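You operate a simulated robot arm through the tools that you are given. There is no shell and no other tool. Be economical: measure what you need, move in short steps, check, and stop when the job is done.

Carry out the task below with a simulated robot arm. There is one attempt and no reset: what you move stays moved.

TASK
Put things in order on the top of the island. At the end: the clear mango pickle jar stands where the blue mould stood; the red bag clip from the top of the island stands where the orange door wedge stood; the blue mould stands where the white rice cake stood; the orange door wedge stands on top of the beige round rolling board; the white rice cake from the top of the island stands where the red bag clip stood; whatever was shut is shut again. Leave all else as you found it, and nothing knocked over.
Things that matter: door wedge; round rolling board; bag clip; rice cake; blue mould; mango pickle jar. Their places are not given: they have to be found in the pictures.

It is judged by the outcome, as a careful person would: the job done as asked, and still so three seconds after it is handed in. It fails if anything else is knocked over, pushed out of place, dropped, spilled or broken.

THE ROBOT
A 6-joint arm with a two-finger parallel gripper, fixed in place. Base frame: the origin is at the foot of the arm, x ahead of it, y to its left, z up; the work surface is at about z = 0. Units: mm, rad, N and s.
With the tool pointing down near the work surface it reaches from about 180 to 460 mm from the base axis. Its first joint turns from -1.222 to 1.222 rad. Payload 1.9 kg.
Tool frame: the origin (TCP) lies between the finger pads and is the grasp point; the fingertips stand 23 mm ahead of it; z points along the fingers, y is the line along which they close. The gripper opens to 94 mm. The fingers are 38 mm wide and 10 mm thick; the gripper's body (54 by 96 mm) begins 39 mm behind the TCP.
Orientation is told as [roll, pitch, yaw] about the base's x, y, z axes, in that order, counted from this pose: with the fingers straight down and closing along the base's y, the tool's x points along the base's -x, its y along +y and its z along -z.

THE INTERFACE
- The arm moves only by the tool play_rows. Its argument "commands" is a list of rows, each an object of numbers (a shift or turn left out is 0, a gripper value left out holds the last): "tx", "ty", "tz": the shift along the tool's x, y, z in mm; "rx", "ry", "rz": the turn, a rotation vector about the tool's x, y, z in rad; "hand": the gripper command, from -1 (fully open) to 1 (shut), values between in proportion. In form: [{"tx": .., "ty": .., "tz": .., "rx": .., "ry": .., "rz": .., "hand": ..}, ...]. A call has 1 to 12 rows; each row shifts and turns the commanded pose from where the row before left it, along the tool's axes as they then stand. Each row takes 0.2 s and may step no farther than 50 mm and 0.15 rad from the row before; otherwise, or with a gripper value out of range, the whole call is refused. A pose out of reach is approached as far as the arm can. The call stops where the force on the tool passes 40 N (or 10 N more than at its start, if that is more) or the arm is blocked; 0.2 s more then pass. Each finger travels about 108 mm/s and halts on what it meets, pressing with about 32 N; the grip force reading is that of the motor and also rises with nothing between the fingers. The clock runs only during rows and for 0.2 s after the last one: add rows that do not move to give the fingers time. The reply holds the time, the measured pose of the TCP, the force on the tool along the base axes, the opening and the grip force, in the units named above and with some noise, and new pictures: "pictures" is both (left out), scene, wrist or none.
- Cameras (640 x 400 px; columns grow to the right, rows downward): "scene" is fixed at [62.3, 316.7, 419.5]; the picture's right is [-0.72, -0.69, 0.00], its down [-0.42, 0.43, -0.80] and it looks along [0.55, -0.58, -0.60] (base axes); focal length 214 px, centre (320, 200). "wrist" rides on the gripper at [-39, 0, -44] in the tool frame; the picture's right is [0.00, -1.00, 0.00], its down [0.97, 0.00, -0.24] and it looks along [0.24, 0.00, 0.97] (tool axes); focal length 218 px, centre (320, 200).
- pixel_to_xyz(camera, pixels): for up to 12 pixels [column, row] of the newest picture of that camera ("zoom" is the newest enlarged one), the place [x, y, z] in the base frame of the surface seen there, good to about 3 mm. No time passes.
- enlarge(camera, box): a new picture of the part [left, top, right, bottom] of that camera's present view, enlarged. No time passes.
- job_done(): hands the job in; it is judged then, once.

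Go step by step. Measure first, check grasps and placings, and put right what went wrong. The budget is 80 turns and 120 pictures, counting those below and the enlarged ones. Unless the task says otherwise, let go and move clear before handing in, and close with one line.

The tools are called after "Request:" by a JSON object that holds its "fn" and its "kwargs". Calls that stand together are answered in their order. play_rows: Moves the arm, as the interface text tells. Its arguments: {"type":"object","properties":{"commands":{"type":"array"},"pictures":{"type":"string","enum":["both","scene","wrist","none"]}},"required":["commands"]} The other tools are called the same way: pixel_to_xyz (camera, pixels) gives the place of the surface under pixels of a picture; enlarge (camera, box) takes an enlarged picture of a part of a camera's view; job_done () hands the job in.

At the start:

```text
t: 0.0
position: [311.3, 21.9, 265.7]
tcp_rot: [0.002, -0.001, 0.0]
wrist_force: [0.1, -0.9, 0.0]
width: 93.8
gripper_force: 0.1
```

scene: 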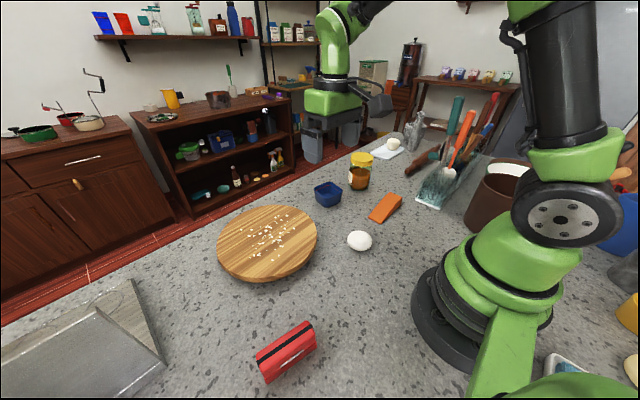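
wrist: 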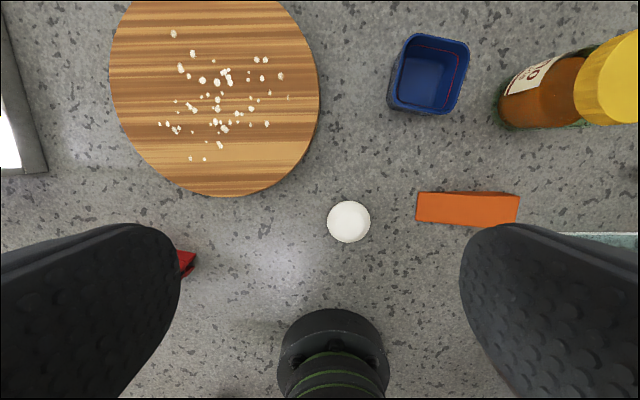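

The pictures show the board (scene 267,243), blue mould (328,194), jar (361,171), wedge (386,207), rice cake (360,240) and red clip (286,350). I'll zoom in and measure them.

Request:
{"fn": "enlarge", "kwargs": {"camera": "scene", "box": [200, 130, 440, 290]}}

Request:
{"fn": "enlarge", "kwargs": {"camera": "scene", "box": [210, 290, 360, 390]}}

Request:
{"fn": "pixel_to_xyz", "kwargs": {"camera": "wrist", "pixels": [[349, 222], [418, 193], [518, 197], [515, 226], [417, 221], [412, 35], [469, 42], [455, 113], [390, 105], [432, 75], [505, 95], [610, 80]]}}

Request:
{"fn": "pixel_to_xyz", "kwargs": {"camera": "scene", "pixels": [[360, 240], [256, 355], [306, 322], [316, 345], [268, 382], [362, 156], [358, 180], [372, 220], [386, 195], [401, 200], [267, 243], [286, 338]]}}

```text
2.50 times, centred on (320, 210) of scene
```

zoom: 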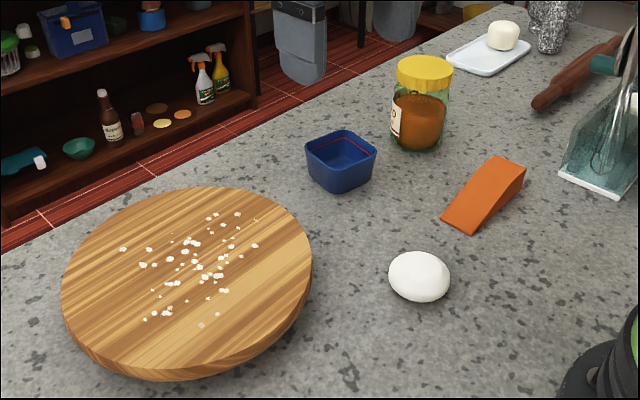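

```text
4.00 times, centred on (285, 340) of scene
```

zoom: 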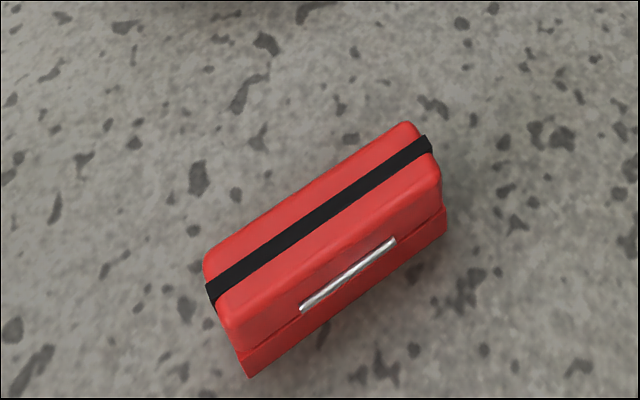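

```text
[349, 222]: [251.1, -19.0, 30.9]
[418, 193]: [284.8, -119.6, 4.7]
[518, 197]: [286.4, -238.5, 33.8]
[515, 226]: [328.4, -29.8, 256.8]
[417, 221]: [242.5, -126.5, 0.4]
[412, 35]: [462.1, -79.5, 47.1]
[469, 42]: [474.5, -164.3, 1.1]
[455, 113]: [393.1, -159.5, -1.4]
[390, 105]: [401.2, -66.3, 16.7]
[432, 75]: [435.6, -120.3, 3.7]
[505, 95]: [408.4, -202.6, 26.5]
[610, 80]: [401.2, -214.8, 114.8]
```

```text
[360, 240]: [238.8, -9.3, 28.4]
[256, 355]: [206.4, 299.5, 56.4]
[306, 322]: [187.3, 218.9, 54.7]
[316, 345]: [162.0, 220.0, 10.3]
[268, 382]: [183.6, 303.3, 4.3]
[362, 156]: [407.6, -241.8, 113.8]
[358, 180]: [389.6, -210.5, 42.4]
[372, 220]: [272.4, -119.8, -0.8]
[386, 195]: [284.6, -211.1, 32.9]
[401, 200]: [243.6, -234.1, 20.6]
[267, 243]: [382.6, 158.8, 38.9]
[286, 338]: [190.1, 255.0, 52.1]
```

I have rough places for everything, and no order conflict: wedge first, then clip, rice cake, mould, jar. I'll move over the wedge/mould/jar side for precise looks.

Request:
{"fn": "play_rows", "kwargs": {"commands": [{"ty": -40}, {"ty": -40}, {"ty": -40}, {"ty": -40, "tx": -10}, {}], "pictures": "wrist"}}

Request:
{"fn": "pixel_to_xyz", "kwargs": {"camera": "scene", "pixels": [[313, 243], [218, 252], [267, 207], [265, 281], [290, 272], [240, 268], [262, 261], [243, 255], [294, 229], [284, 218], [280, 210], [299, 218]]}}

```text
t: 1.2
position: [319.1, -139.7, 268.7]
tcp_rot: [0.0, 0.0, 0.0]
wrist_force: [-0.4, 0.5, 0.0]
width: 94.1
gripper_force: 0.0
```

wrist: 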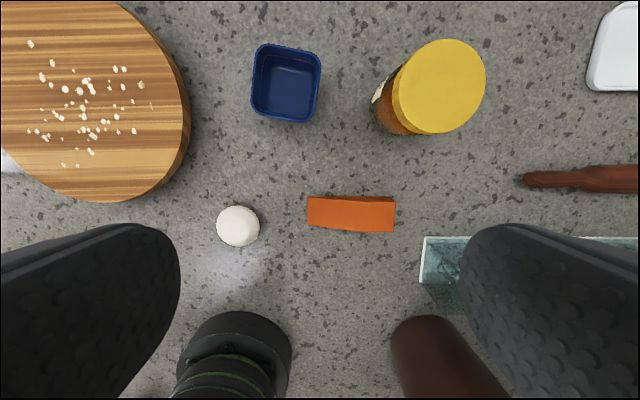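

```text
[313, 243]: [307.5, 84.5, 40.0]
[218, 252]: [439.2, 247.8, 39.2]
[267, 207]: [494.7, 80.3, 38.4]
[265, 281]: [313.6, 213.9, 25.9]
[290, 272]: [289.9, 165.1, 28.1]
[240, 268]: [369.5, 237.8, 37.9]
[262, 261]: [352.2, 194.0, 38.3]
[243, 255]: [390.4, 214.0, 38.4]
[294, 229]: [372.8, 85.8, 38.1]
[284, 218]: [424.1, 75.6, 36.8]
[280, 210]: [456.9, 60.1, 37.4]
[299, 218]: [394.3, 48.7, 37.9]
```

The wedge is at wrist (307-395,196-232), mould at (252-321,43-122), jar cap at (438,86), rice cake at (238,226). I'll measure their corners.

Request:
{"fn": "pixel_to_xyz", "kwargs": {"camera": "wrist", "pixels": [[309, 199], [308, 223], [393, 205], [392, 230], [238, 226], [222, 226], [254, 226], [238, 210], [258, 46], [319, 55], [305, 121], [254, 107]]}}

Request:
{"fn": "pixel_to_xyz", "kwargs": {"camera": "wrist", "pixels": [[437, 86], [400, 86], [478, 86], [440, 45], [440, 128], [186, 110], [110, 197], [118, 102], [134, 131], [92, 152], [77, 165], [64, 165]]}}

Request:
{"fn": "enlarge", "kwargs": {"camera": "wrist", "box": [200, 20, 500, 260]}}

```text
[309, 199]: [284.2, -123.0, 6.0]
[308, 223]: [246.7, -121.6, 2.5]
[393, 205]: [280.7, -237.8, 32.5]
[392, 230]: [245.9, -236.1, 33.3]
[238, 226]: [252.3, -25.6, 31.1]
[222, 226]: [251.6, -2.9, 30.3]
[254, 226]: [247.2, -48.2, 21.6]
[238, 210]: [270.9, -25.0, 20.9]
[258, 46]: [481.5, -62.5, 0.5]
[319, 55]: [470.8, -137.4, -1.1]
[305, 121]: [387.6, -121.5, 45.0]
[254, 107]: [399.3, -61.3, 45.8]
```

```text
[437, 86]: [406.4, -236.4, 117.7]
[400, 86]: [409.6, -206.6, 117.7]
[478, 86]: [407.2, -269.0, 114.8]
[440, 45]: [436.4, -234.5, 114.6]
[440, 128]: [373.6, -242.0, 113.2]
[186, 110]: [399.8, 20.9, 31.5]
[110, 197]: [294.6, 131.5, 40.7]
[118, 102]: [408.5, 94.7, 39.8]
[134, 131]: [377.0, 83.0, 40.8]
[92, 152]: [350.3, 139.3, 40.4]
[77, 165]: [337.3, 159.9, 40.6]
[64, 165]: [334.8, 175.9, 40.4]
```

```text
1.67 times, centred on (350, 140) of wrist
```

zoom: 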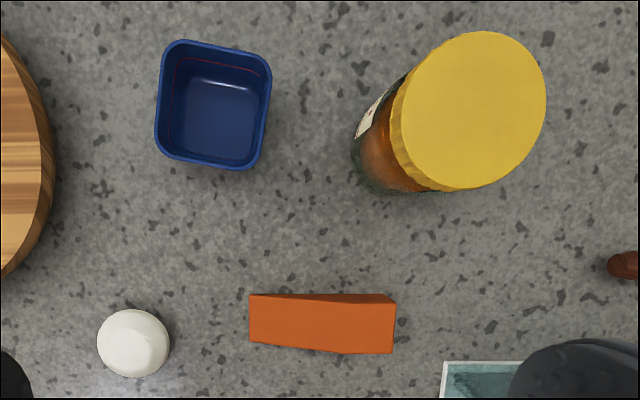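

Wedge centre is about (264,-198) at its mass centre and lies along y; I'll check the neighbours (glass tray at 425,245, crock at 440,350) before turning the gripper.

Request:
{"fn": "pixel_to_xyz", "kwargs": {"camera": "wrist", "pixels": [[423, 238], [422, 283], [440, 238], [445, 270], [410, 325], [440, 318], [465, 380], [527, 180], [590, 80], [395, 340]]}}

Request:
{"fn": "play_rows", "kwargs": {"commands": [{"rz": -0.15, "tx": 10}, {"rz": -0.15, "tx": 10}, {"rz": -0.15, "tx": 10}, {"rz": -0.15, "tx": 5}, {"rz": -0.15}, {"rz": -0.15}, {"rz": -0.15}, {"rz": -0.15}, {"rz": -0.15}, {"rz": -0.15}, {"rz": -0.0708}, {}]}}

```text
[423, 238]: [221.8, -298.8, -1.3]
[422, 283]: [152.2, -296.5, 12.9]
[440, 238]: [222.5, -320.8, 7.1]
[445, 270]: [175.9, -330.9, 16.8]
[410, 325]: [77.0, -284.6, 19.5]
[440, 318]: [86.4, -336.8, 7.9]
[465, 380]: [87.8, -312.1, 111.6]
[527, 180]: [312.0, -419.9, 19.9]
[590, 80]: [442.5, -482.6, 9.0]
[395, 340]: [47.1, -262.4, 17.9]
```

```text
t: 3.8
position: [287.4, -145.5, 266.2]
tcp_rot: [0.0, 0.0, 1.573]
wrist_force: [0.4, 0.5, 0.5]
width: 93.8
gripper_force: 0.0
```

scene: 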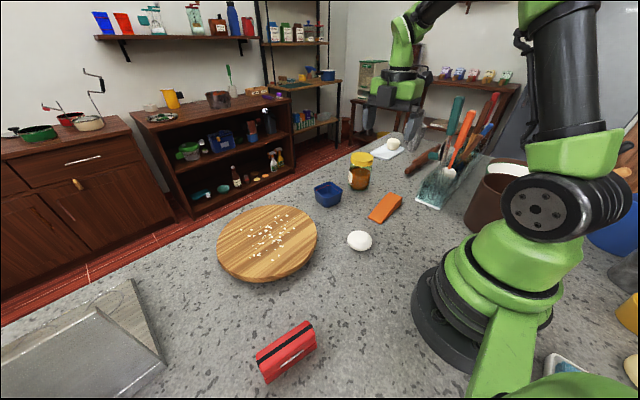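
wrist: 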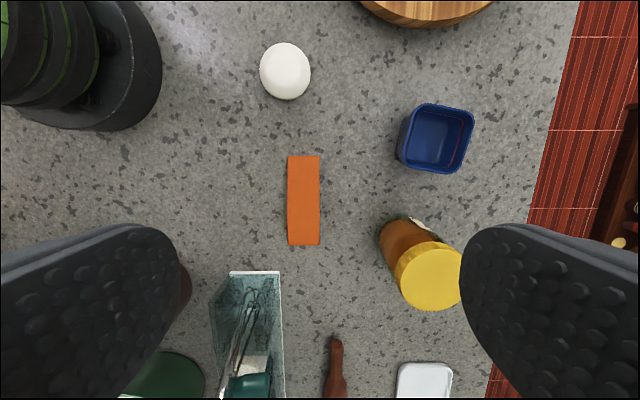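

View is clean; I'll measure the wedge, jar and mould from here too.

Request:
{"fn": "pixel_to_xyz", "kwargs": {"camera": "wrist", "pixels": [[289, 158], [318, 158], [290, 243], [318, 243], [281, 273], [230, 273], [425, 106], [471, 112], [461, 170], [409, 161], [402, 155], [397, 222]]}}

Request:
{"fn": "enlarge", "kwargs": {"camera": "wrist", "box": [340, 80, 500, 320]}}

```text
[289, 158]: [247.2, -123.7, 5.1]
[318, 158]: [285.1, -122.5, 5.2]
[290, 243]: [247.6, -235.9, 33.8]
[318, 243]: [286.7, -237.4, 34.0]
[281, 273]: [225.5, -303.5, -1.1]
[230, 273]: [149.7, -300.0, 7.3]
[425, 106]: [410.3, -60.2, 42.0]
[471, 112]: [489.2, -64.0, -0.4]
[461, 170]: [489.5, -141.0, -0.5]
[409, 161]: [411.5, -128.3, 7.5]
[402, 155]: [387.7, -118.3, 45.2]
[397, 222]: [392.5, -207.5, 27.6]
```

```text
1.67 times, centred on (420, 200) of wrist
```

zoom: 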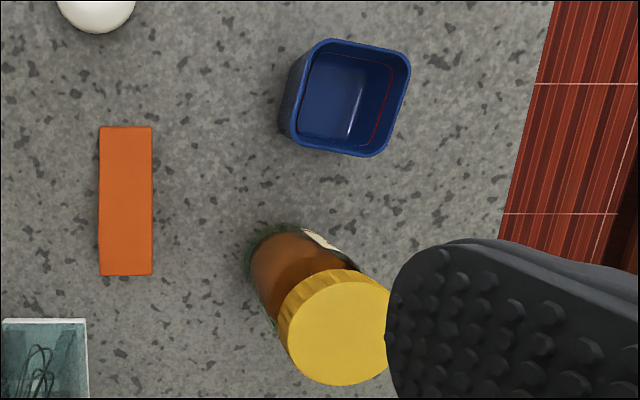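

Wedge: x 247–286, y −123 to −237, top 5→34. Descending over its mass centre (266.5, −200), fingers closing along x.

Request:
{"fn": "play_rows", "kwargs": {"commands": [{"tx": 27, "ty": 10.5}, {"tx": 27.5, "ty": 10.4}, {"tz": 45}, {"tz": 45}, {"tz": 45}, {"tz": 40}, {"tz": 20}, {}]}}

```text
t: 5.6
position: [265.5, -201.2, 71.7]
tcp_rot: [-0.001, 0.001, 1.571]
wrist_force: [-0.3, -0.2, -0.1]
width: 94.0
gripper_force: 0.1
```

scene: 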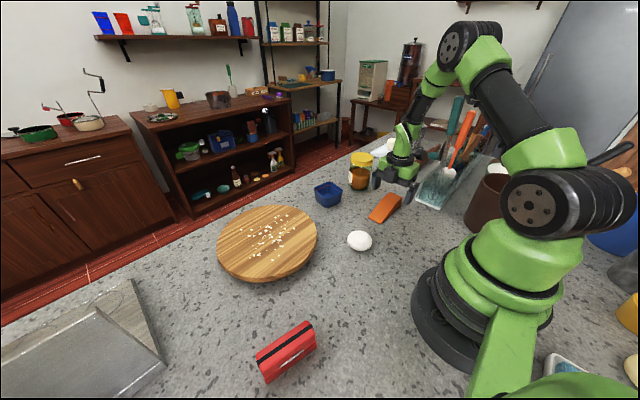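
wrist: 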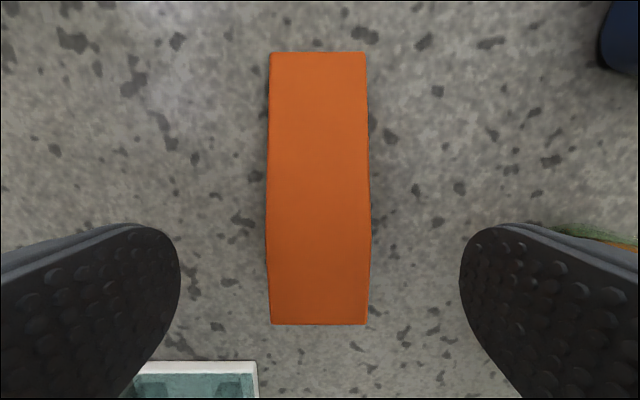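

The wedge sits centred between the fingers. Descend to z≈26, close, and check.

Request:
{"fn": "play_rows", "kwargs": {"commands": [{"tz": 30}, {"tz": 15}, {}, {"hand": 1}, {"hand": 1}, {"hand": 1}, {"hand": 1}], "pictures": "none"}}

Request:
{"fn": "play_rows", "kwargs": {"commands": [{"tz": -20}, {"tz": -40}, {"tz": -45}, {}], "pictures": "both"}}

```text
t: 7.2
position: [268.0, -201.0, 26.8]
tcp_rot: [0.001, -0.001, 1.571]
wrist_force: [-0.1, -1.1, 0.2]
width: 43.3
gripper_force: 31.9
```

```text
t: 8.2
position: [265.7, -200.0, 131.6]
tcp_rot: [0.0, 0.002, 1.572]
wrist_force: [-0.7, 0.6, -0.5]
width: 43.3
gripper_force: 31.9
```

scene: 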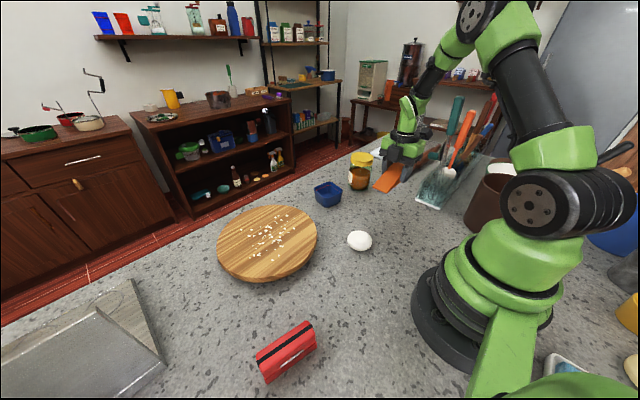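
wrist: 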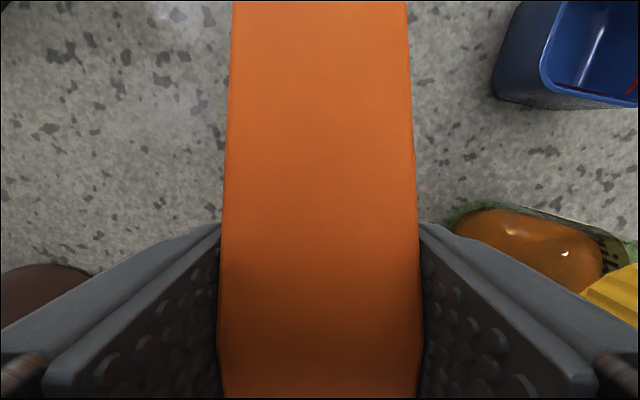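

Wedge is held (width 43, force 32). Before carrying it over, I'll measure grain and rim points on the board to choose a grain-free spot.

Request:
{"fn": "pixel_to_xyz", "kwargs": {"camera": "scene", "pixels": [[286.8, 215.2], [294, 228.4], [294.8, 217.6], [281.6, 246], [272.4, 260], [279.6, 255.2], [259.2, 255.2], [250.4, 257.6], [315, 232], [309, 250], [288, 268], [308, 218]]}}

Request:
{"fn": "enlarge", "kwargs": {"camera": "scene", "box": [210, 195, 330, 290]}}

```text
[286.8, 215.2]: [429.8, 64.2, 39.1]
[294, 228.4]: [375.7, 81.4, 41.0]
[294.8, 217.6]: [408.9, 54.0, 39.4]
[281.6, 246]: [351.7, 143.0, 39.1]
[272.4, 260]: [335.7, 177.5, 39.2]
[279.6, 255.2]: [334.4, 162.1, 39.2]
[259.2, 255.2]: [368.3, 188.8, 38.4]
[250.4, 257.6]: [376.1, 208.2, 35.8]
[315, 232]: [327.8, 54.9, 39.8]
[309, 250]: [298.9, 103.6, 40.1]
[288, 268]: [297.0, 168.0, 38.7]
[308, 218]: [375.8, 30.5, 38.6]
```

```text
4.21 times, centred on (270, 242) of scene
```

zoom: 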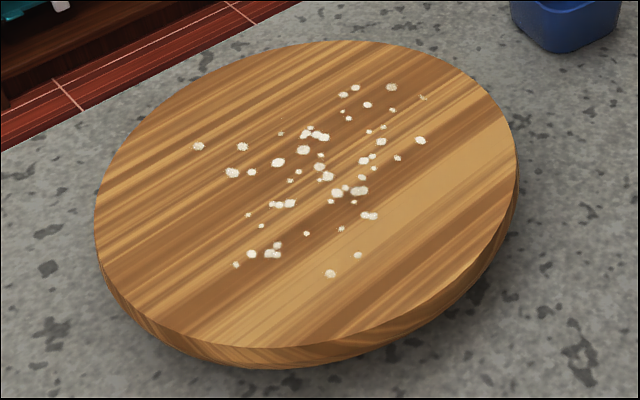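

The clear strip on the near-right part of the board is confirmed: the wedge centre should be (340,101), turned along the rim, with TCP at (350,83). Carrying it over high.

Request:
{"fn": "play_rows", "kwargs": {"commands": [{"tx": -30, "ty": -9}, {"tx": -43, "ty": -12.6}, {"tx": -43, "ty": -12.6}, {"tx": -43, "ty": -12.6}, {"tx": -43, "ty": -12.6}, {"tx": -43, "ty": -12.6}, {"tx": -38.3, "ty": -12.5}, {"rz": -0.128}, {"rz": -0.128}, {"rz": -0.128}, {"rz": -0.128}, {}]}}

```text
t: 10.8
position: [349.9, 83.7, 129.3]
tcp_rot: [0.002, 0.0, 2.083]
wrist_force: [-1.1, 0.2, -0.7]
width: 43.2
gripper_force: 31.9
```

scene: 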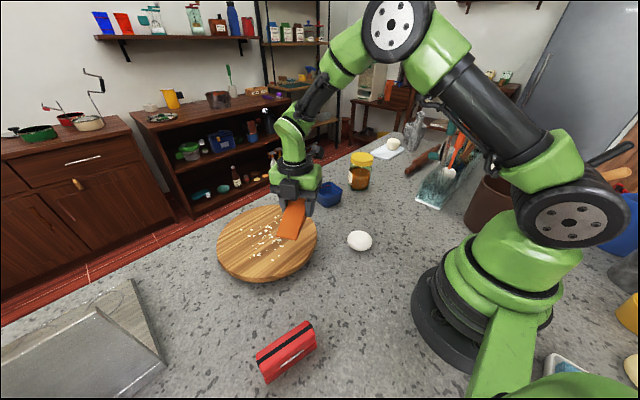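
wrist: 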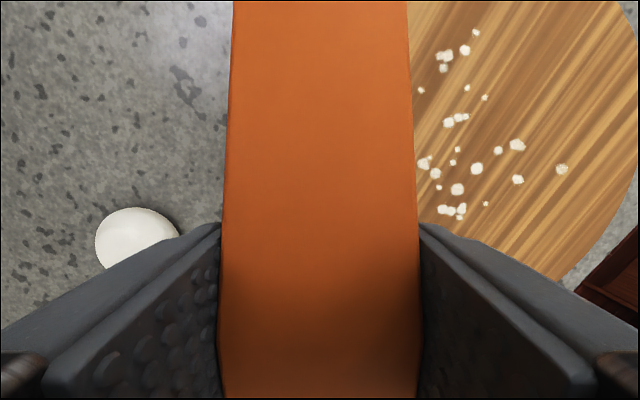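

Pose is right (349.9, 83.7, yaw 2.083). Lowering toward z≈67 where the wedge base meets the board top (≈39.5).

Request:
{"fn": "play_rows", "kwargs": {"commands": [{"tz": 30}, {"tz": 20}, {"tz": 8}, {"tz": 3}, {}]}}

```text
t: 12.0
position: [350.6, 83.3, 69.8]
tcp_rot: [0.0, 0.0, 2.082]
wrist_force: [-0.2, -0.4, -0.7]
width: 43.1
gripper_force: 31.7
```

scene: 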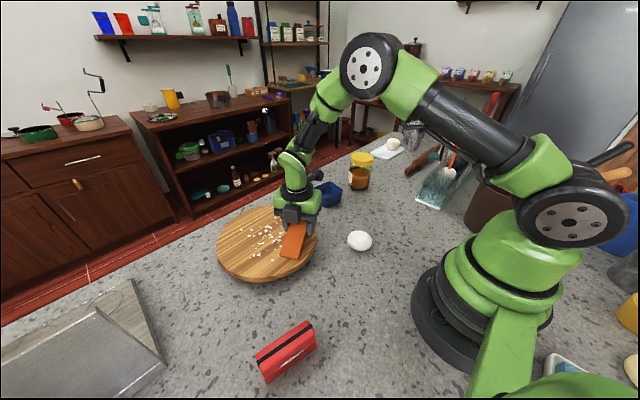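
wrist: 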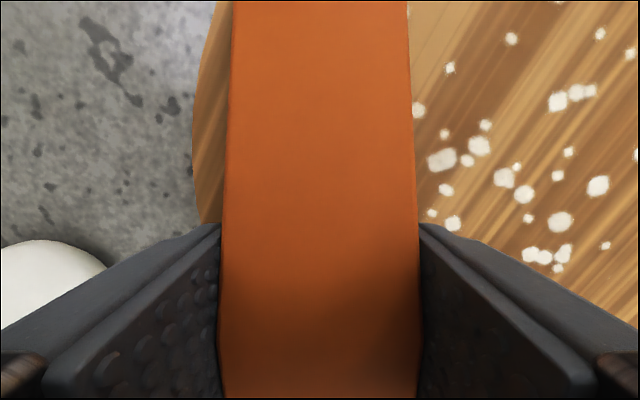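

No contact yet; lowering in 1 mm steps and reading the force.

Request:
{"fn": "play_rows", "kwargs": {"commands": [{"tz": 1}, {"tz": 1}, {}], "pictures": "none"}}

Request:
{"fn": "play_rows", "kwargs": {"commands": [{"tz": 1}, {}], "pictures": "none"}}

Request:
{"fn": "play_rows", "kwargs": {"commands": [{"tz": 1}, {}], "pictures": "none"}}

```text
t: 12.8
position: [351.2, 84.0, 67.8]
tcp_rot: [-0.002, 0.001, 2.082]
wrist_force: [-0.4, 0.2, -0.7]
width: 43.1
gripper_force: 31.7
```

```text
t: 13.4
position: [351.8, 83.2, 66.6]
tcp_rot: [0.0, 0.0, 2.083]
wrist_force: [-0.3, 1.3, -0.9]
width: 43.3
gripper_force: 32.5
```

```text
t: 14.0
position: [352.0, 83.6, 65.8]
tcp_rot: [-0.002, 0.001, 2.082]
wrist_force: [-7.5, 1.0, 16.9]
width: 43.3
gripper_force: 32.0
```

Contact (17 N up). Opening a little to ~62 mm and lifting clear.

Request:
{"fn": "play_rows", "kwargs": {"commands": [{"hand": -0.3}, {}, {"tz": -15}, {"tz": -30}, {"tz": -45}, {"tz": -45}, {"hand": -1}, {}]}}

```text
t: 15.8
position: [352.1, 83.1, 201.1]
tcp_rot: [0.0, 0.0, 2.082]
wrist_force: [0.5, -0.8, 0.4]
width: 94.1
gripper_force: 0.1
```

scene: 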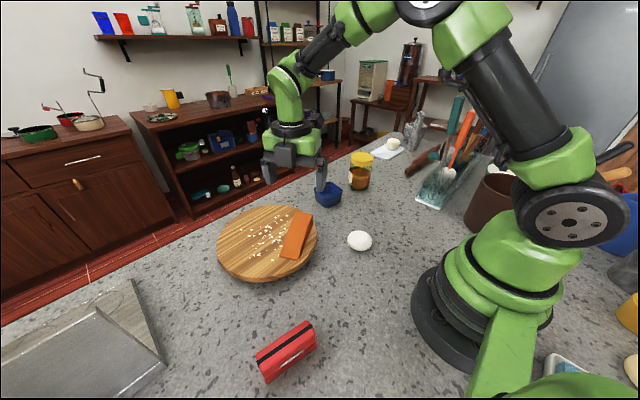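
wrist: 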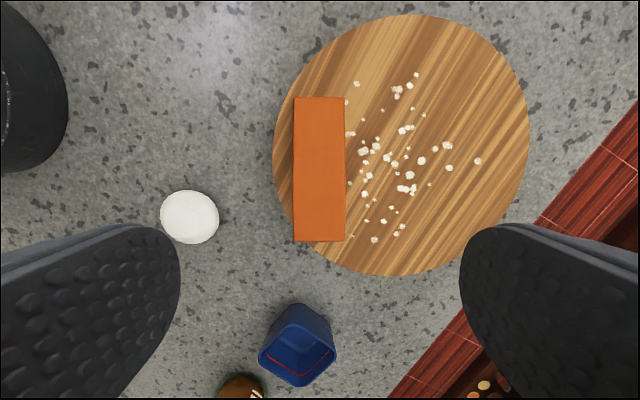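

The wedge rests flat on the board, beside the grains. Next is the red clip: moving above (188,258) and aligning to its long axis.

Request:
{"fn": "play_rows", "kwargs": {"commands": [{"tx": -46.5, "ty": 11.4}, {"tx": -46.5, "ty": 11.4}, {"tx": -46.5, "ty": 11.4}, {"tx": -46.5, "ty": 11.4}, {"tx": -46.5, "ty": 11.4}, {"rz": 0.149}, {"rz": 0.149}, {"rz": 0.149}, {"rz": 0.149}, {"rz": 0.149}, {}]}}

```text
t: 18.2
position: [188.0, 257.8, 200.5]
tcp_rot: [0.001, 0.0, 1.335]
wrist_force: [-0.3, 0.6, -1.1]
width: 93.8
gripper_force: 0.0
```

scene: 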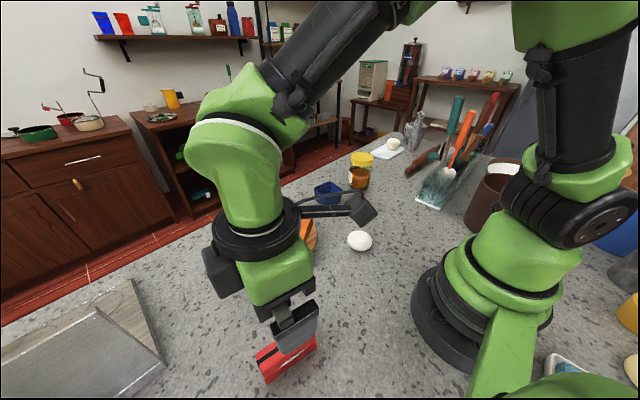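
wrist: 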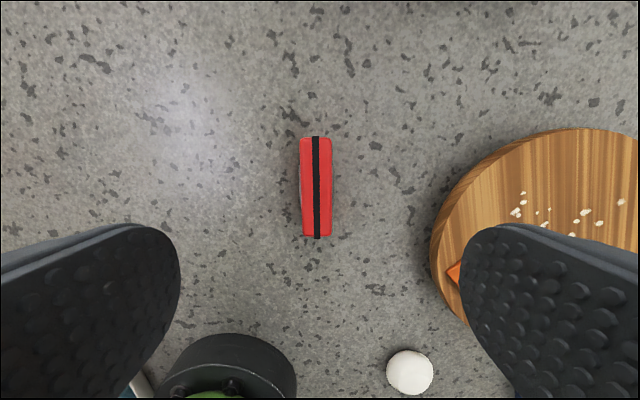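

Clip is at wrist (300-332,137-238), well aligned; measuring it and the handle side.

Request:
{"fn": "pixel_to_xyz", "kwargs": {"camera": "wrist", "pixels": [[302, 140], [330, 140], [304, 235], [330, 235], [316, 140], [317, 237], [317, 190]]}}

Request:
{"fn": "enlarge", "kwargs": {"camera": "wrist", "box": [260, 120, 380, 250]}}

```text
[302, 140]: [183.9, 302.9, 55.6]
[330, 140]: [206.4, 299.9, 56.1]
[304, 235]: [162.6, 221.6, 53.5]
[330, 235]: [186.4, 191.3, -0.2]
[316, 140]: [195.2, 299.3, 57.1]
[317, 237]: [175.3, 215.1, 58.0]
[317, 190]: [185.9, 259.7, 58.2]
```

```text
3.08 times, centred on (320, 185) of wrist
```

zoom: 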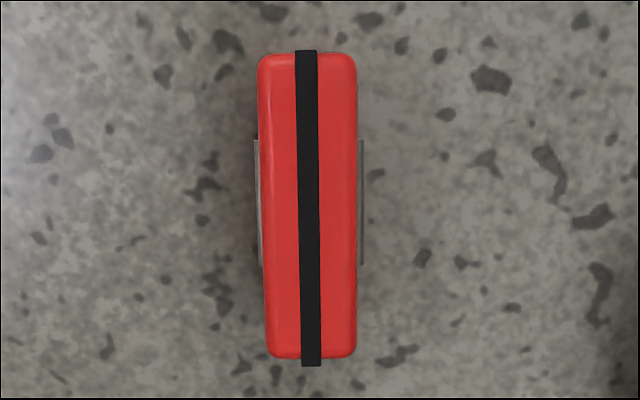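

Clip centre (185.5, 258.5), thickness ~24, top z≈57. Descend to z≈42, close, and check.

Request:
{"fn": "play_rows", "kwargs": {"commands": [{"ty": 2.6, "rz": -0.01}, {"tz": 45}, {"tz": 45}, {"tz": 40}, {"tz": 20}, {"tz": 8}, {}], "pictures": "wrist"}}

Request:
{"fn": "play_rows", "kwargs": {"commands": [{"hand": 0.2}, {"hand": 1}, {"hand": 1}, {"hand": 1}, {}], "pictures": "wrist"}}

```text
t: 19.8
position: [186.2, 259.0, 41.8]
tcp_rot: [-0.002, 0.001, 1.347]
wrist_force: [0.6, -0.2, -0.1]
width: 94.1
gripper_force: 0.1
```

wrist: 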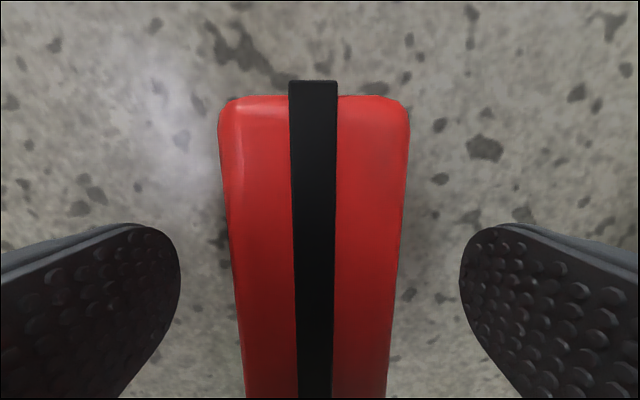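

```text
t: 21.0
position: [185.9, 258.7, 41.1]
tcp_rot: [0.001, 0.0, 1.348]
wrist_force: [-0.4, 0.1, -0.3]
width: 27.4
gripper_force: 32.0
```

wrist: 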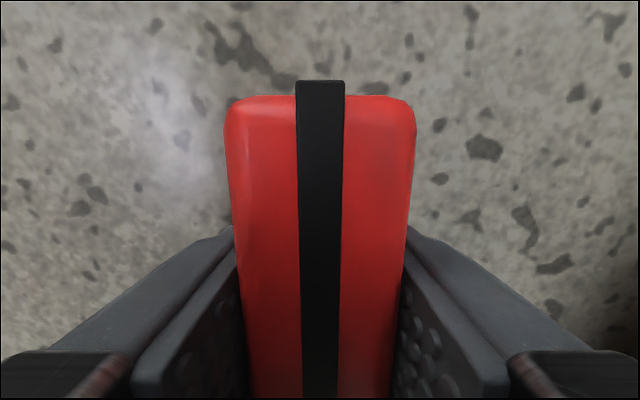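

Clip is gripped firmly (width 27.4). Lifting, then squaring the yaw and carrying to (266.5, −180).

Request:
{"fn": "play_rows", "kwargs": {"commands": [{"tz": -30}, {"tz": -45}, {"tz": -45}, {"rz": -0.112}, {"rz": -0.112}, {}], "pictures": "scene"}}

Request:
{"fn": "play_rows", "kwargs": {"commands": [{"tx": 30, "ty": -5.5}, {"tx": 45.4, "ty": -8.3}, {"tx": 45.4, "ty": -8.3}, {"tx": 45.4, "ty": -8.3}, {"tx": 45.4, "ty": -8.3}, {"tx": 45.4, "ty": -8.3}, {"tx": 45.4, "ty": -8.3}, {"tx": 45.4, "ty": -8.3}, {"tx": 45.4, "ty": -8.3}, {"tx": 30, "ty": -6}, {"tx": 15.5, "ty": -2.7}, {}], "pictures": "both"}}

```text
t: 22.4
position: [185.7, 259.2, 163.9]
tcp_rot: [0.001, 0.0, 1.572]
wrist_force: [-0.5, 0.0, 0.1]
width: 27.4
gripper_force: 31.9
```

scene: 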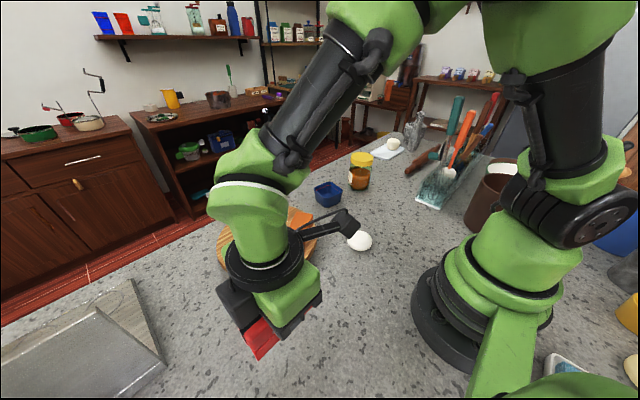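

```text
t: 25.0
position: [267.1, -180.6, 163.5]
tcp_rot: [-0.001, 0.0, 1.571]
wrist_force: [-0.1, -0.4, -0.6]
width: 27.3
gripper_force: 32.0
```

scene: 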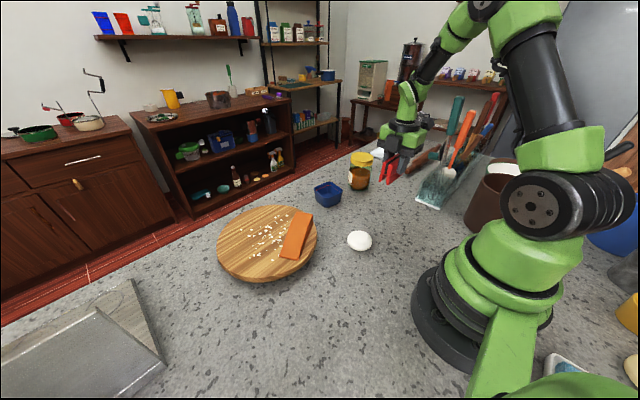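
wrist: 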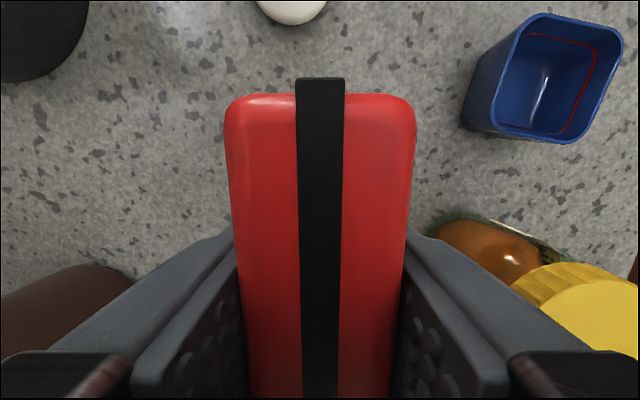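

Clip hangs over the wedge's old place. I'll measure the mould rim from this nearer view, then lower.

Request:
{"fn": "pixel_to_xyz", "kwargs": {"camera": "wrist", "pixels": [[527, 22], [620, 30], [615, 75], [570, 139], [500, 128], [515, 70], [575, 20], [475, 128], [440, 235], [600, 290], [550, 268], [514, 295]]}}

Request:
{"fn": "play_rows", "kwargs": {"commands": [{"tz": 45}, {"tz": 45}, {"tz": 20}, {"tz": 8}, {"tz": 2}, {}], "pictures": "none"}}

Request:
{"fn": "play_rows", "kwargs": {"commands": [{"tz": 1}, {}], "pictures": "none"}}

```text
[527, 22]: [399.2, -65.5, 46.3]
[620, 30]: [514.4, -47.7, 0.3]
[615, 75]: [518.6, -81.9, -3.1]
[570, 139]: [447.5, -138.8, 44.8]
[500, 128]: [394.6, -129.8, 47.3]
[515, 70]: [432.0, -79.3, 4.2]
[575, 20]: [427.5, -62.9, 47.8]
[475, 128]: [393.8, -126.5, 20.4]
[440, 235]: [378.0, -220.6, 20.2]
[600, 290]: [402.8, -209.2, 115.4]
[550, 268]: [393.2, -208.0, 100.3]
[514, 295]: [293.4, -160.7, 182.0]
```

```text
t: 26.4
position: [265.2, -180.1, 42.7]
tcp_rot: [0.0, 0.0, 1.569]
wrist_force: [-0.1, -0.3, -0.2]
width: 27.4
gripper_force: 32.0
```

```text
t: 27.0
position: [265.5, -180.8, 40.6]
tcp_rot: [-0.003, -0.001, 1.572]
wrist_force: [-8.2, 1.5, 23.1]
width: 27.9
gripper_force: 31.8
```

Contact (23 N up). Release and lift, then look.

Request:
{"fn": "play_rows", "kwargs": {"commands": [{"tz": -0.7}, {"hand": -0.3}, {}, {"tz": -20}, {"tz": -45}, {"tz": -45}, {"hand": -1}, {}]}}

```text
t: 28.8
position: [266.9, -179.0, 154.8]
tcp_rot: [0.0, 0.0, 1.57]
wrist_force: [-0.1, -1.0, 0.1]
width: 94.0
gripper_force: 0.0
```

scene: 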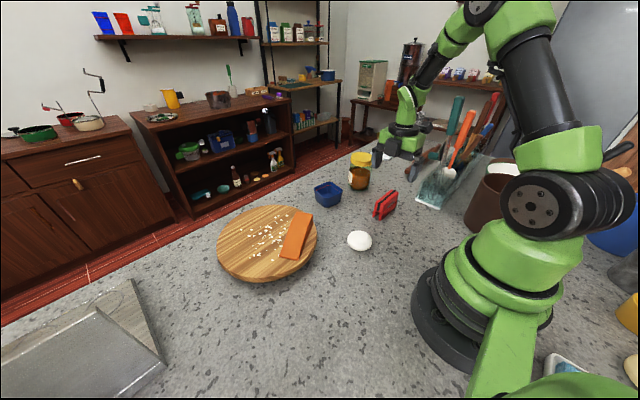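
wrist: 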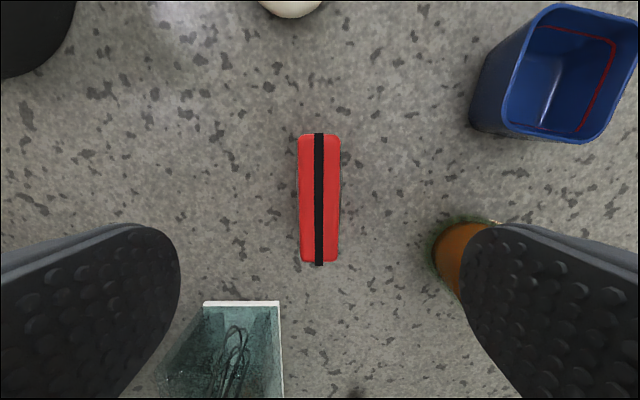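

The clip stands upright on the wedge's place. Moving above the rice cake at about (252, −25).

Request:
{"fn": "play_rows", "kwargs": {"commands": [{"tx": -38.5, "ty": 3.7}, {"tx": -38.5, "ty": 3.7}, {"tx": -38.5, "ty": 3.7}, {"tx": -38.5, "ty": 3.7}, {}], "pictures": "wrist"}}

Request:
{"fn": "enlarge", "kwargs": {"camera": "scene", "box": [335, 220, 385, 260]}}

```text
t: 30.0
position: [250.3, -25.2, 152.8]
tcp_rot: [-0.001, 0.0, 1.571]
wrist_force: [-1.2, 0.9, 0.6]
width: 94.0
gripper_force: 0.1
```

wrist: 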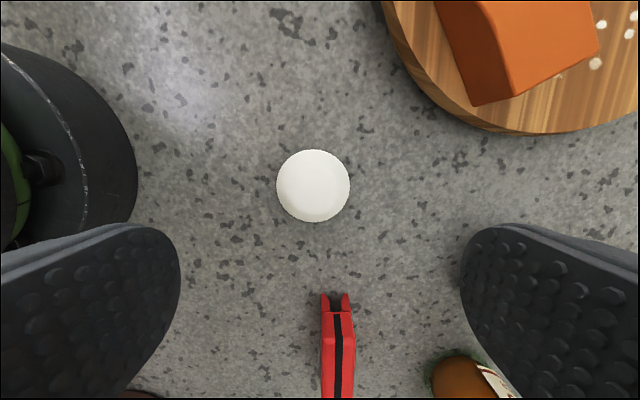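

```text
10.00 times, centred on (360, 240) of scene
```

zoom: 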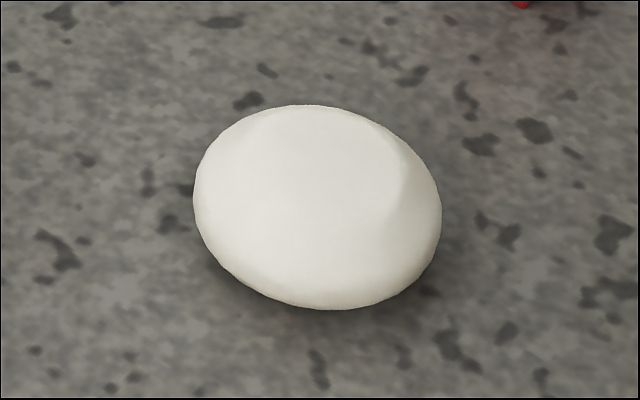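

Measuring the rice cake's outline (wrist 276–350, 149–223) and the arm's foot edge (138,170).

Request:
{"fn": "pixel_to_xyz", "kwargs": {"camera": "wrist", "pixels": [[313, 186], [280, 186], [346, 186], [313, 152], [313, 220], [130, 170], [130, 130], [400, 60], [140, 185], [335, 297]]}}

```text
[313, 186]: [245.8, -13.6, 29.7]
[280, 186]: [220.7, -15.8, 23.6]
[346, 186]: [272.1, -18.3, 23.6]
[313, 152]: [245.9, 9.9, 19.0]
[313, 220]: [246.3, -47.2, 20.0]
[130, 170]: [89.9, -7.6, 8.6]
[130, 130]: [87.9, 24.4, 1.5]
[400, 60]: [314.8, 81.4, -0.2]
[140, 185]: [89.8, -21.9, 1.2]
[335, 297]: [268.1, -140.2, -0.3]
```

Rice cake centre (246.5, −18.5), about 57 wide, 30 high. Descend to z≈26 and close gently.

Request:
{"fn": "play_rows", "kwargs": {"commands": [{"tx": -6.7, "ty": 3.8}, {"tz": 45}, {"tz": 45}, {"tz": 25}, {"tz": 11.5}, {}], "pictures": "wrist"}}

Request:
{"fn": "play_rows", "kwargs": {"commands": [{"hand": -0.06}, {}, {}, {}], "pictures": "wrist"}}

```text
t: 31.4
position: [246.6, -20.5, 25.8]
tcp_rot: [-0.002, 0.0, 1.57]
wrist_force: [0.6, -0.3, -1.0]
width: 94.0
gripper_force: 0.0
```

wrist: 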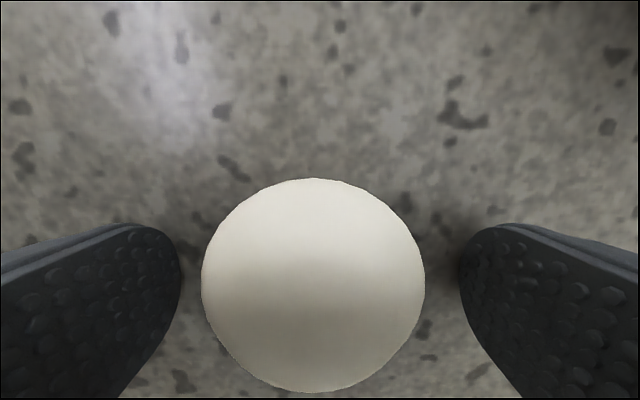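

```text
t: 32.4
position: [247.4, -20.2, 24.5]
tcp_rot: [0.0, 0.0, 1.57]
wrist_force: [-0.8, 0.3, 0.3]
width: 59.8
gripper_force: 32.1
```

wrist: 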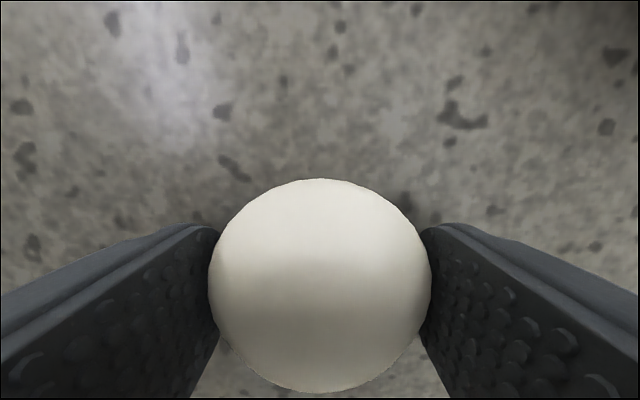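

Rice cake is held (width 59.8). Lift, check, and carry to the clip's old place (185.5, 258.5).

Request:
{"fn": "play_rows", "kwargs": {"commands": [{"tz": -15}, {"tz": -40}, {"tz": -40}, {}], "pictures": "wrist"}}

Request:
{"fn": "play_rows", "kwargs": {"commands": [{"tx": -28, "ty": 6}, {"tx": -42, "ty": 9.3}, {"tx": -42, "ty": 9.3}, {"tx": -42, "ty": 9.3}, {"tx": -42, "ty": 9.3}, {"tx": -42, "ty": 9.3}, {"tx": -28, "ty": 6}, {"tx": -12.5, "ty": 3}, {}], "pictures": "both"}}

```text
t: 33.4
position: [247.2, -18.8, 121.9]
tcp_rot: [0.002, 0.0, 1.571]
wrist_force: [0.1, 0.2, -0.4]
width: 60.2
gripper_force: 32.0
```

wrist: 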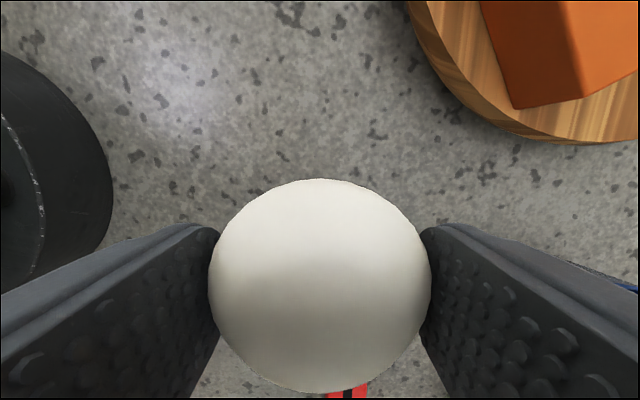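

```text
t: 35.4
position: [184.3, 259.7, 120.0]
tcp_rot: [0.0, 0.001, 1.569]
wrist_force: [0.1, -0.2, 0.4]
width: 59.8
gripper_force: 31.8
```

scene: 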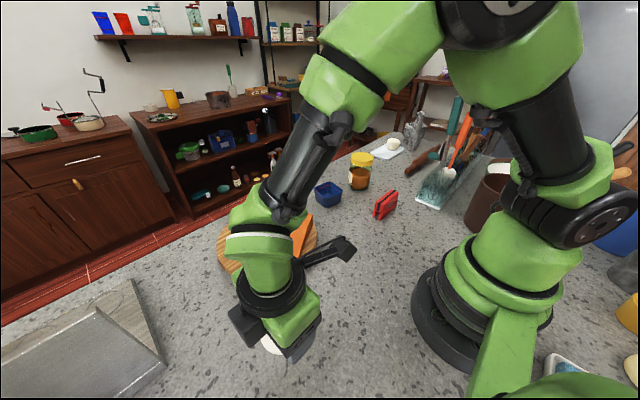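
wrist: 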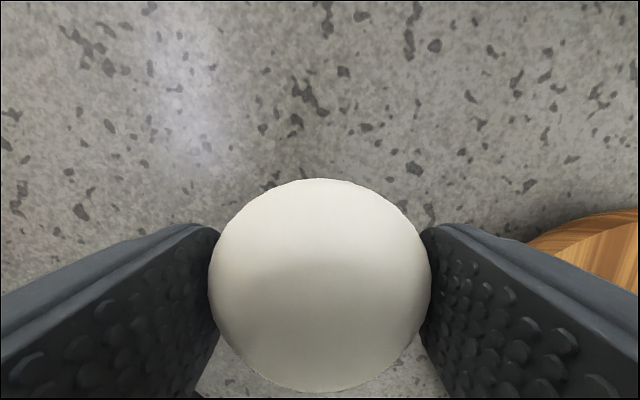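

No slip, at (185, 259). Lowering to the surface.

Request:
{"fn": "play_rows", "kwargs": {"commands": [{"tz": 45}, {"tz": 30}, {"tz": 15}, {"tz": 3}, {}], "pictures": "none"}}

Request:
{"fn": "play_rows", "kwargs": {"commands": [{"tz": 1.2}, {}], "pictures": "none"}}

```text
t: 36.6
position: [184.5, 258.4, 26.7]
tcp_rot: [-0.001, 0.0, 1.571]
wrist_force: [0.3, -0.2, -0.4]
width: 59.6
gripper_force: 32.2
```

```text
t: 37.2
position: [185.9, 259.7, 26.0]
tcp_rot: [0.0, 0.002, 1.571]
wrist_force: [0.4, -0.3, -0.8]
width: 59.8
gripper_force: 31.7
```

Request:
{"fn": "play_rows", "kwargs": {"commands": [{"tz": 0.8}, {}], "pictures": "none"}}

Request:
{"fn": "play_rows", "kwargs": {"commands": [{"tz": 0.6}, {}], "pictures": "none"}}

```text
t: 37.8
position: [184.6, 258.0, 26.2]
tcp_rot: [-0.001, 0.0, 1.571]
wrist_force: [2.1, -0.5, 6.8]
width: 59.9
gripper_force: 32.0
```

```text
t: 38.4
position: [184.0, 258.6, 24.7]
tcp_rot: [0.0, 0.0, 1.573]
wrist_force: [-5.4, -2.9, 17.6]
width: 59.4
gripper_force: 32.1
```

The rice cake has touched down (7, then 18 N). Release and lift.

Request:
{"fn": "play_rows", "kwargs": {"commands": [{"tz": -0.5}, {"hand": -0.6}, {"hand": -1}, {}, {"tz": -20}, {"tz": -45}, {"tz": -45}, {"tz": -45}, {}]}}

```text
t: 40.4
position: [185.1, 258.2, 182.1]
tcp_rot: [0.0, 0.001, 1.57]
wrist_force: [-0.2, -0.3, -0.7]
width: 94.1
gripper_force: 0.0
```

scene: 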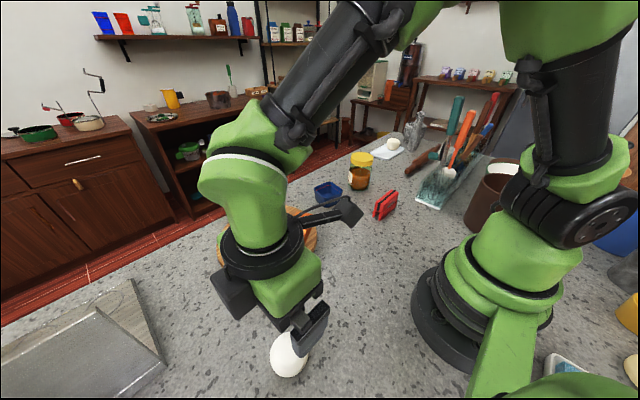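
wrist: 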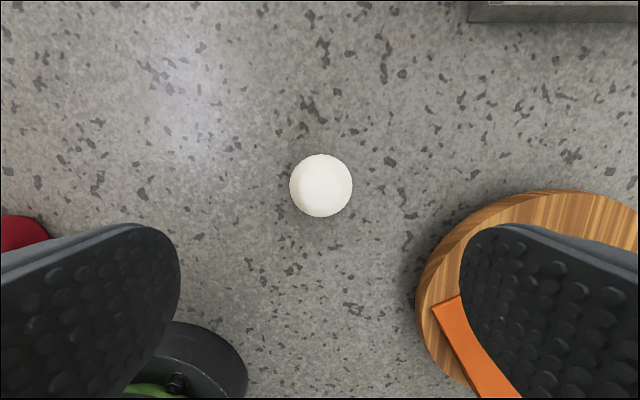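

The rice cake stands where the clip was. Now the mould: moving to a view pose near (385, −90).

Request:
{"fn": "play_rows", "kwargs": {"commands": [{"tx": 38.7, "ty": -22.2}, {"tx": 38.7, "ty": -22.2}, {"tx": 38.7, "ty": -22.2}, {"tx": 38.7, "ty": -22.2}, {"tx": 38.7, "ty": -22.2}, {"tx": 38.7, "ty": -22.2}, {"tx": 38.7, "ty": -22.2}, {"tx": 38.7, "ty": -22.2}, {"tx": 38.7, "ty": -22.2}, {}], "pictures": "none"}}

Request:
{"fn": "play_rows", "kwargs": {"commands": [{"rz": 0.147}, {"rz": 0.147}, {"rz": 0.147}, {"rz": 0.147}, {"rz": 0.147}, {"rz": 0.147}, {"rz": 0.147}, {"rz": 0.147}, {"rz": 0.147}, {"rz": 0.147}, {"rz": 0.147}, {"rz": 0.143}], "pictures": "both"}}

```text
t: 42.6
position: [386.7, -90.8, 179.4]
tcp_rot: [0.0, 0.0, 1.57]
wrist_force: [0.8, -0.2, -0.9]
width: 94.1
gripper_force: 0.1
```

```text
t: 45.2
position: [385.0, -88.4, 180.9]
tcp_rot: [0.001, -0.001, -0.193]
wrist_force: [0.2, -0.4, -0.2]
width: 94.1
gripper_force: 0.1
```

scene: 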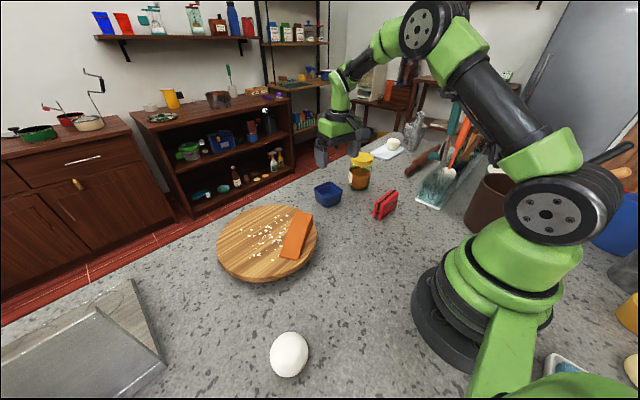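
wrist: 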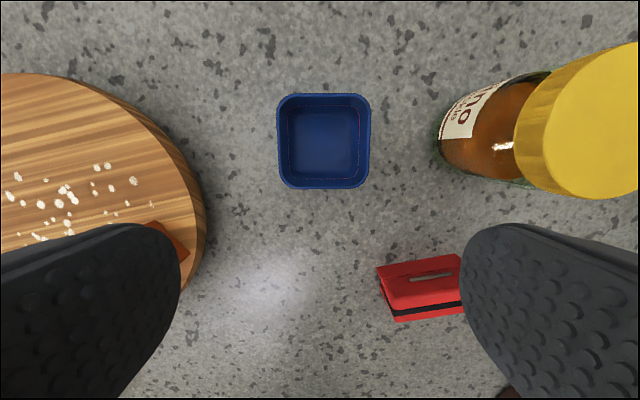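

The mould is squared to the gripper, rim at wrist (277–371, 92–190). Measuring the rim.

Request:
{"fn": "pixel_to_xyz", "kwargs": {"camera": "wrist", "pixels": [[280, 140], [369, 140], [323, 186], [324, 96], [283, 183], [366, 182], [283, 100], [366, 99], [323, 140], [290, 140]]}}

Request:
{"fn": "enlarge", "kwargs": {"camera": "wrist", "box": [260, 80, 390, 200]}}

```text
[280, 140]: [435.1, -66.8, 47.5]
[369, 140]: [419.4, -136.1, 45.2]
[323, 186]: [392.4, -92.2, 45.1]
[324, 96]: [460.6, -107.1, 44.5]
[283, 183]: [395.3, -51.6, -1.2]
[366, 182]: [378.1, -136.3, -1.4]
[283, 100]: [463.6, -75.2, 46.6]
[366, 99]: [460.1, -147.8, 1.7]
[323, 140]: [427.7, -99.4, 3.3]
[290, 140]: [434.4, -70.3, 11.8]
```

```text
3.33 times, centred on (325, 140) of wrist
```

zoom: 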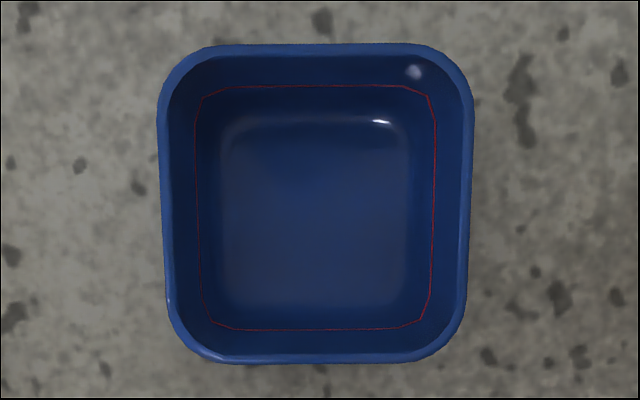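

Rim centre (427, −100.5), ~74 wide, leaving ~10 mm each side. Moving over it and down to just above the rim for a check.

Request:
{"fn": "play_rows", "kwargs": {"commands": [{"tx": -42.8, "ty": -2.8}, {"tz": 45}, {"tz": 40}, {"tz": 15}, {}], "pictures": "wrist"}}

```text
t: 46.4
position: [428.7, -100.6, 78.3]
tcp_rot: [-0.003, -0.002, -0.188]
wrist_force: [0.1, -0.1, 0.2]
width: 93.9
gripper_force: 0.0
```

wrist: 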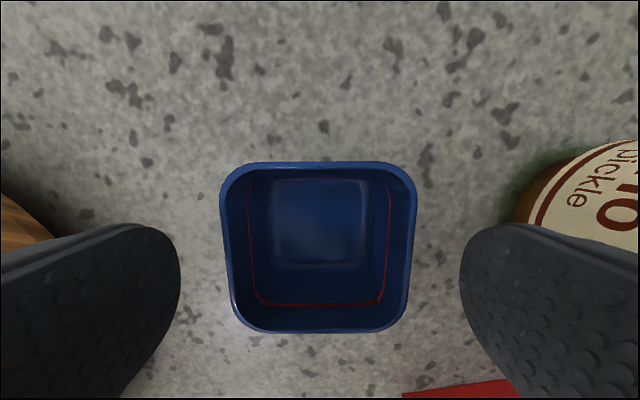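

Centred between the fingers. Descending to z≈35 and closing.

Request:
{"fn": "play_rows", "kwargs": {"commands": [{"tz": 20}, {"tz": 15}, {"tz": 8}, {}], "pictures": "none"}}

Request:
{"fn": "play_rows", "kwargs": {"commands": [{"hand": -0.4}, {"hand": -0.3}, {}, {}, {}], "pictures": "wrist"}}

```text
t: 47.4
position: [428.1, -100.8, 35.6]
tcp_rot: [0.0, -0.002, -0.19]
wrist_force: [-0.3, -0.8, 0.0]
width: 93.9
gripper_force: 0.0
```

```text
t: 48.6
position: [428.6, -100.7, 37.3]
tcp_rot: [0.001, -0.001, -0.189]
wrist_force: [-0.7, -0.4, -0.3]
width: 73.0
gripper_force: 32.2
```

wrist: 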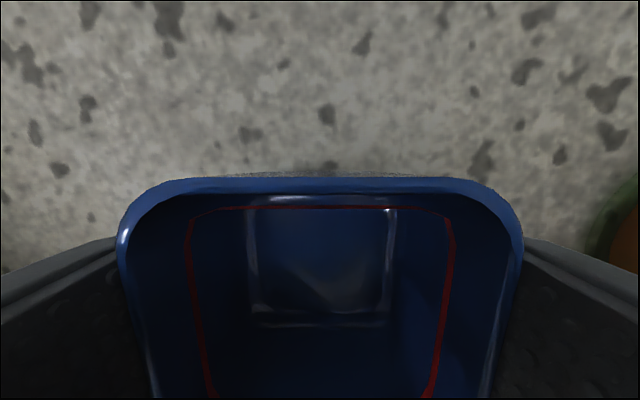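

Gripped at 73 mm. Lifting gently and checking for tilt.

Request:
{"fn": "play_rows", "kwargs": {"commands": [{"tz": -10}, {"tz": -20}, {"tz": -30}, {"tz": -40}, {}]}}

```text
t: 49.8
position: [426.2, -100.8, 137.9]
tcp_rot: [-0.001, -0.001, -0.188]
wrist_force: [0.7, -0.6, -0.7]
width: 72.5
gripper_force: 32.3
```

scene: 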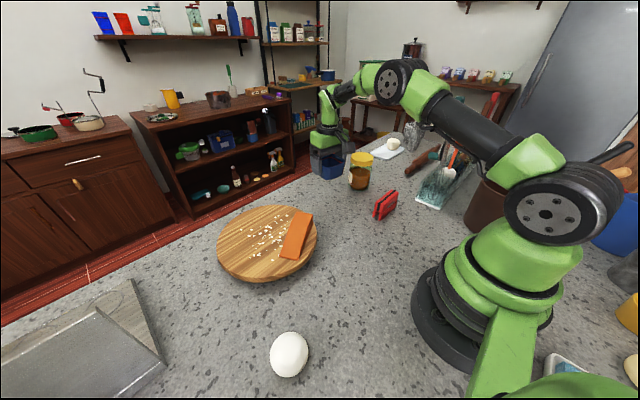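
wrist: 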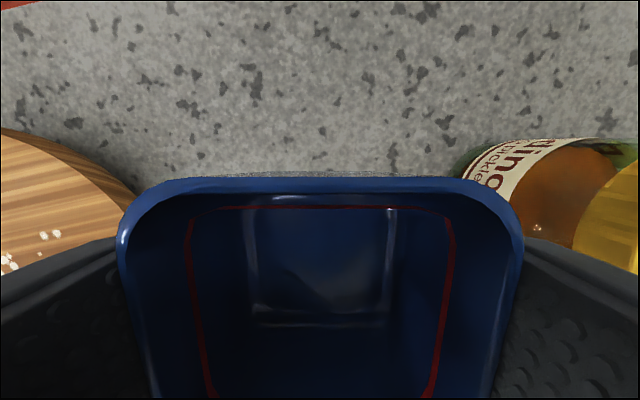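

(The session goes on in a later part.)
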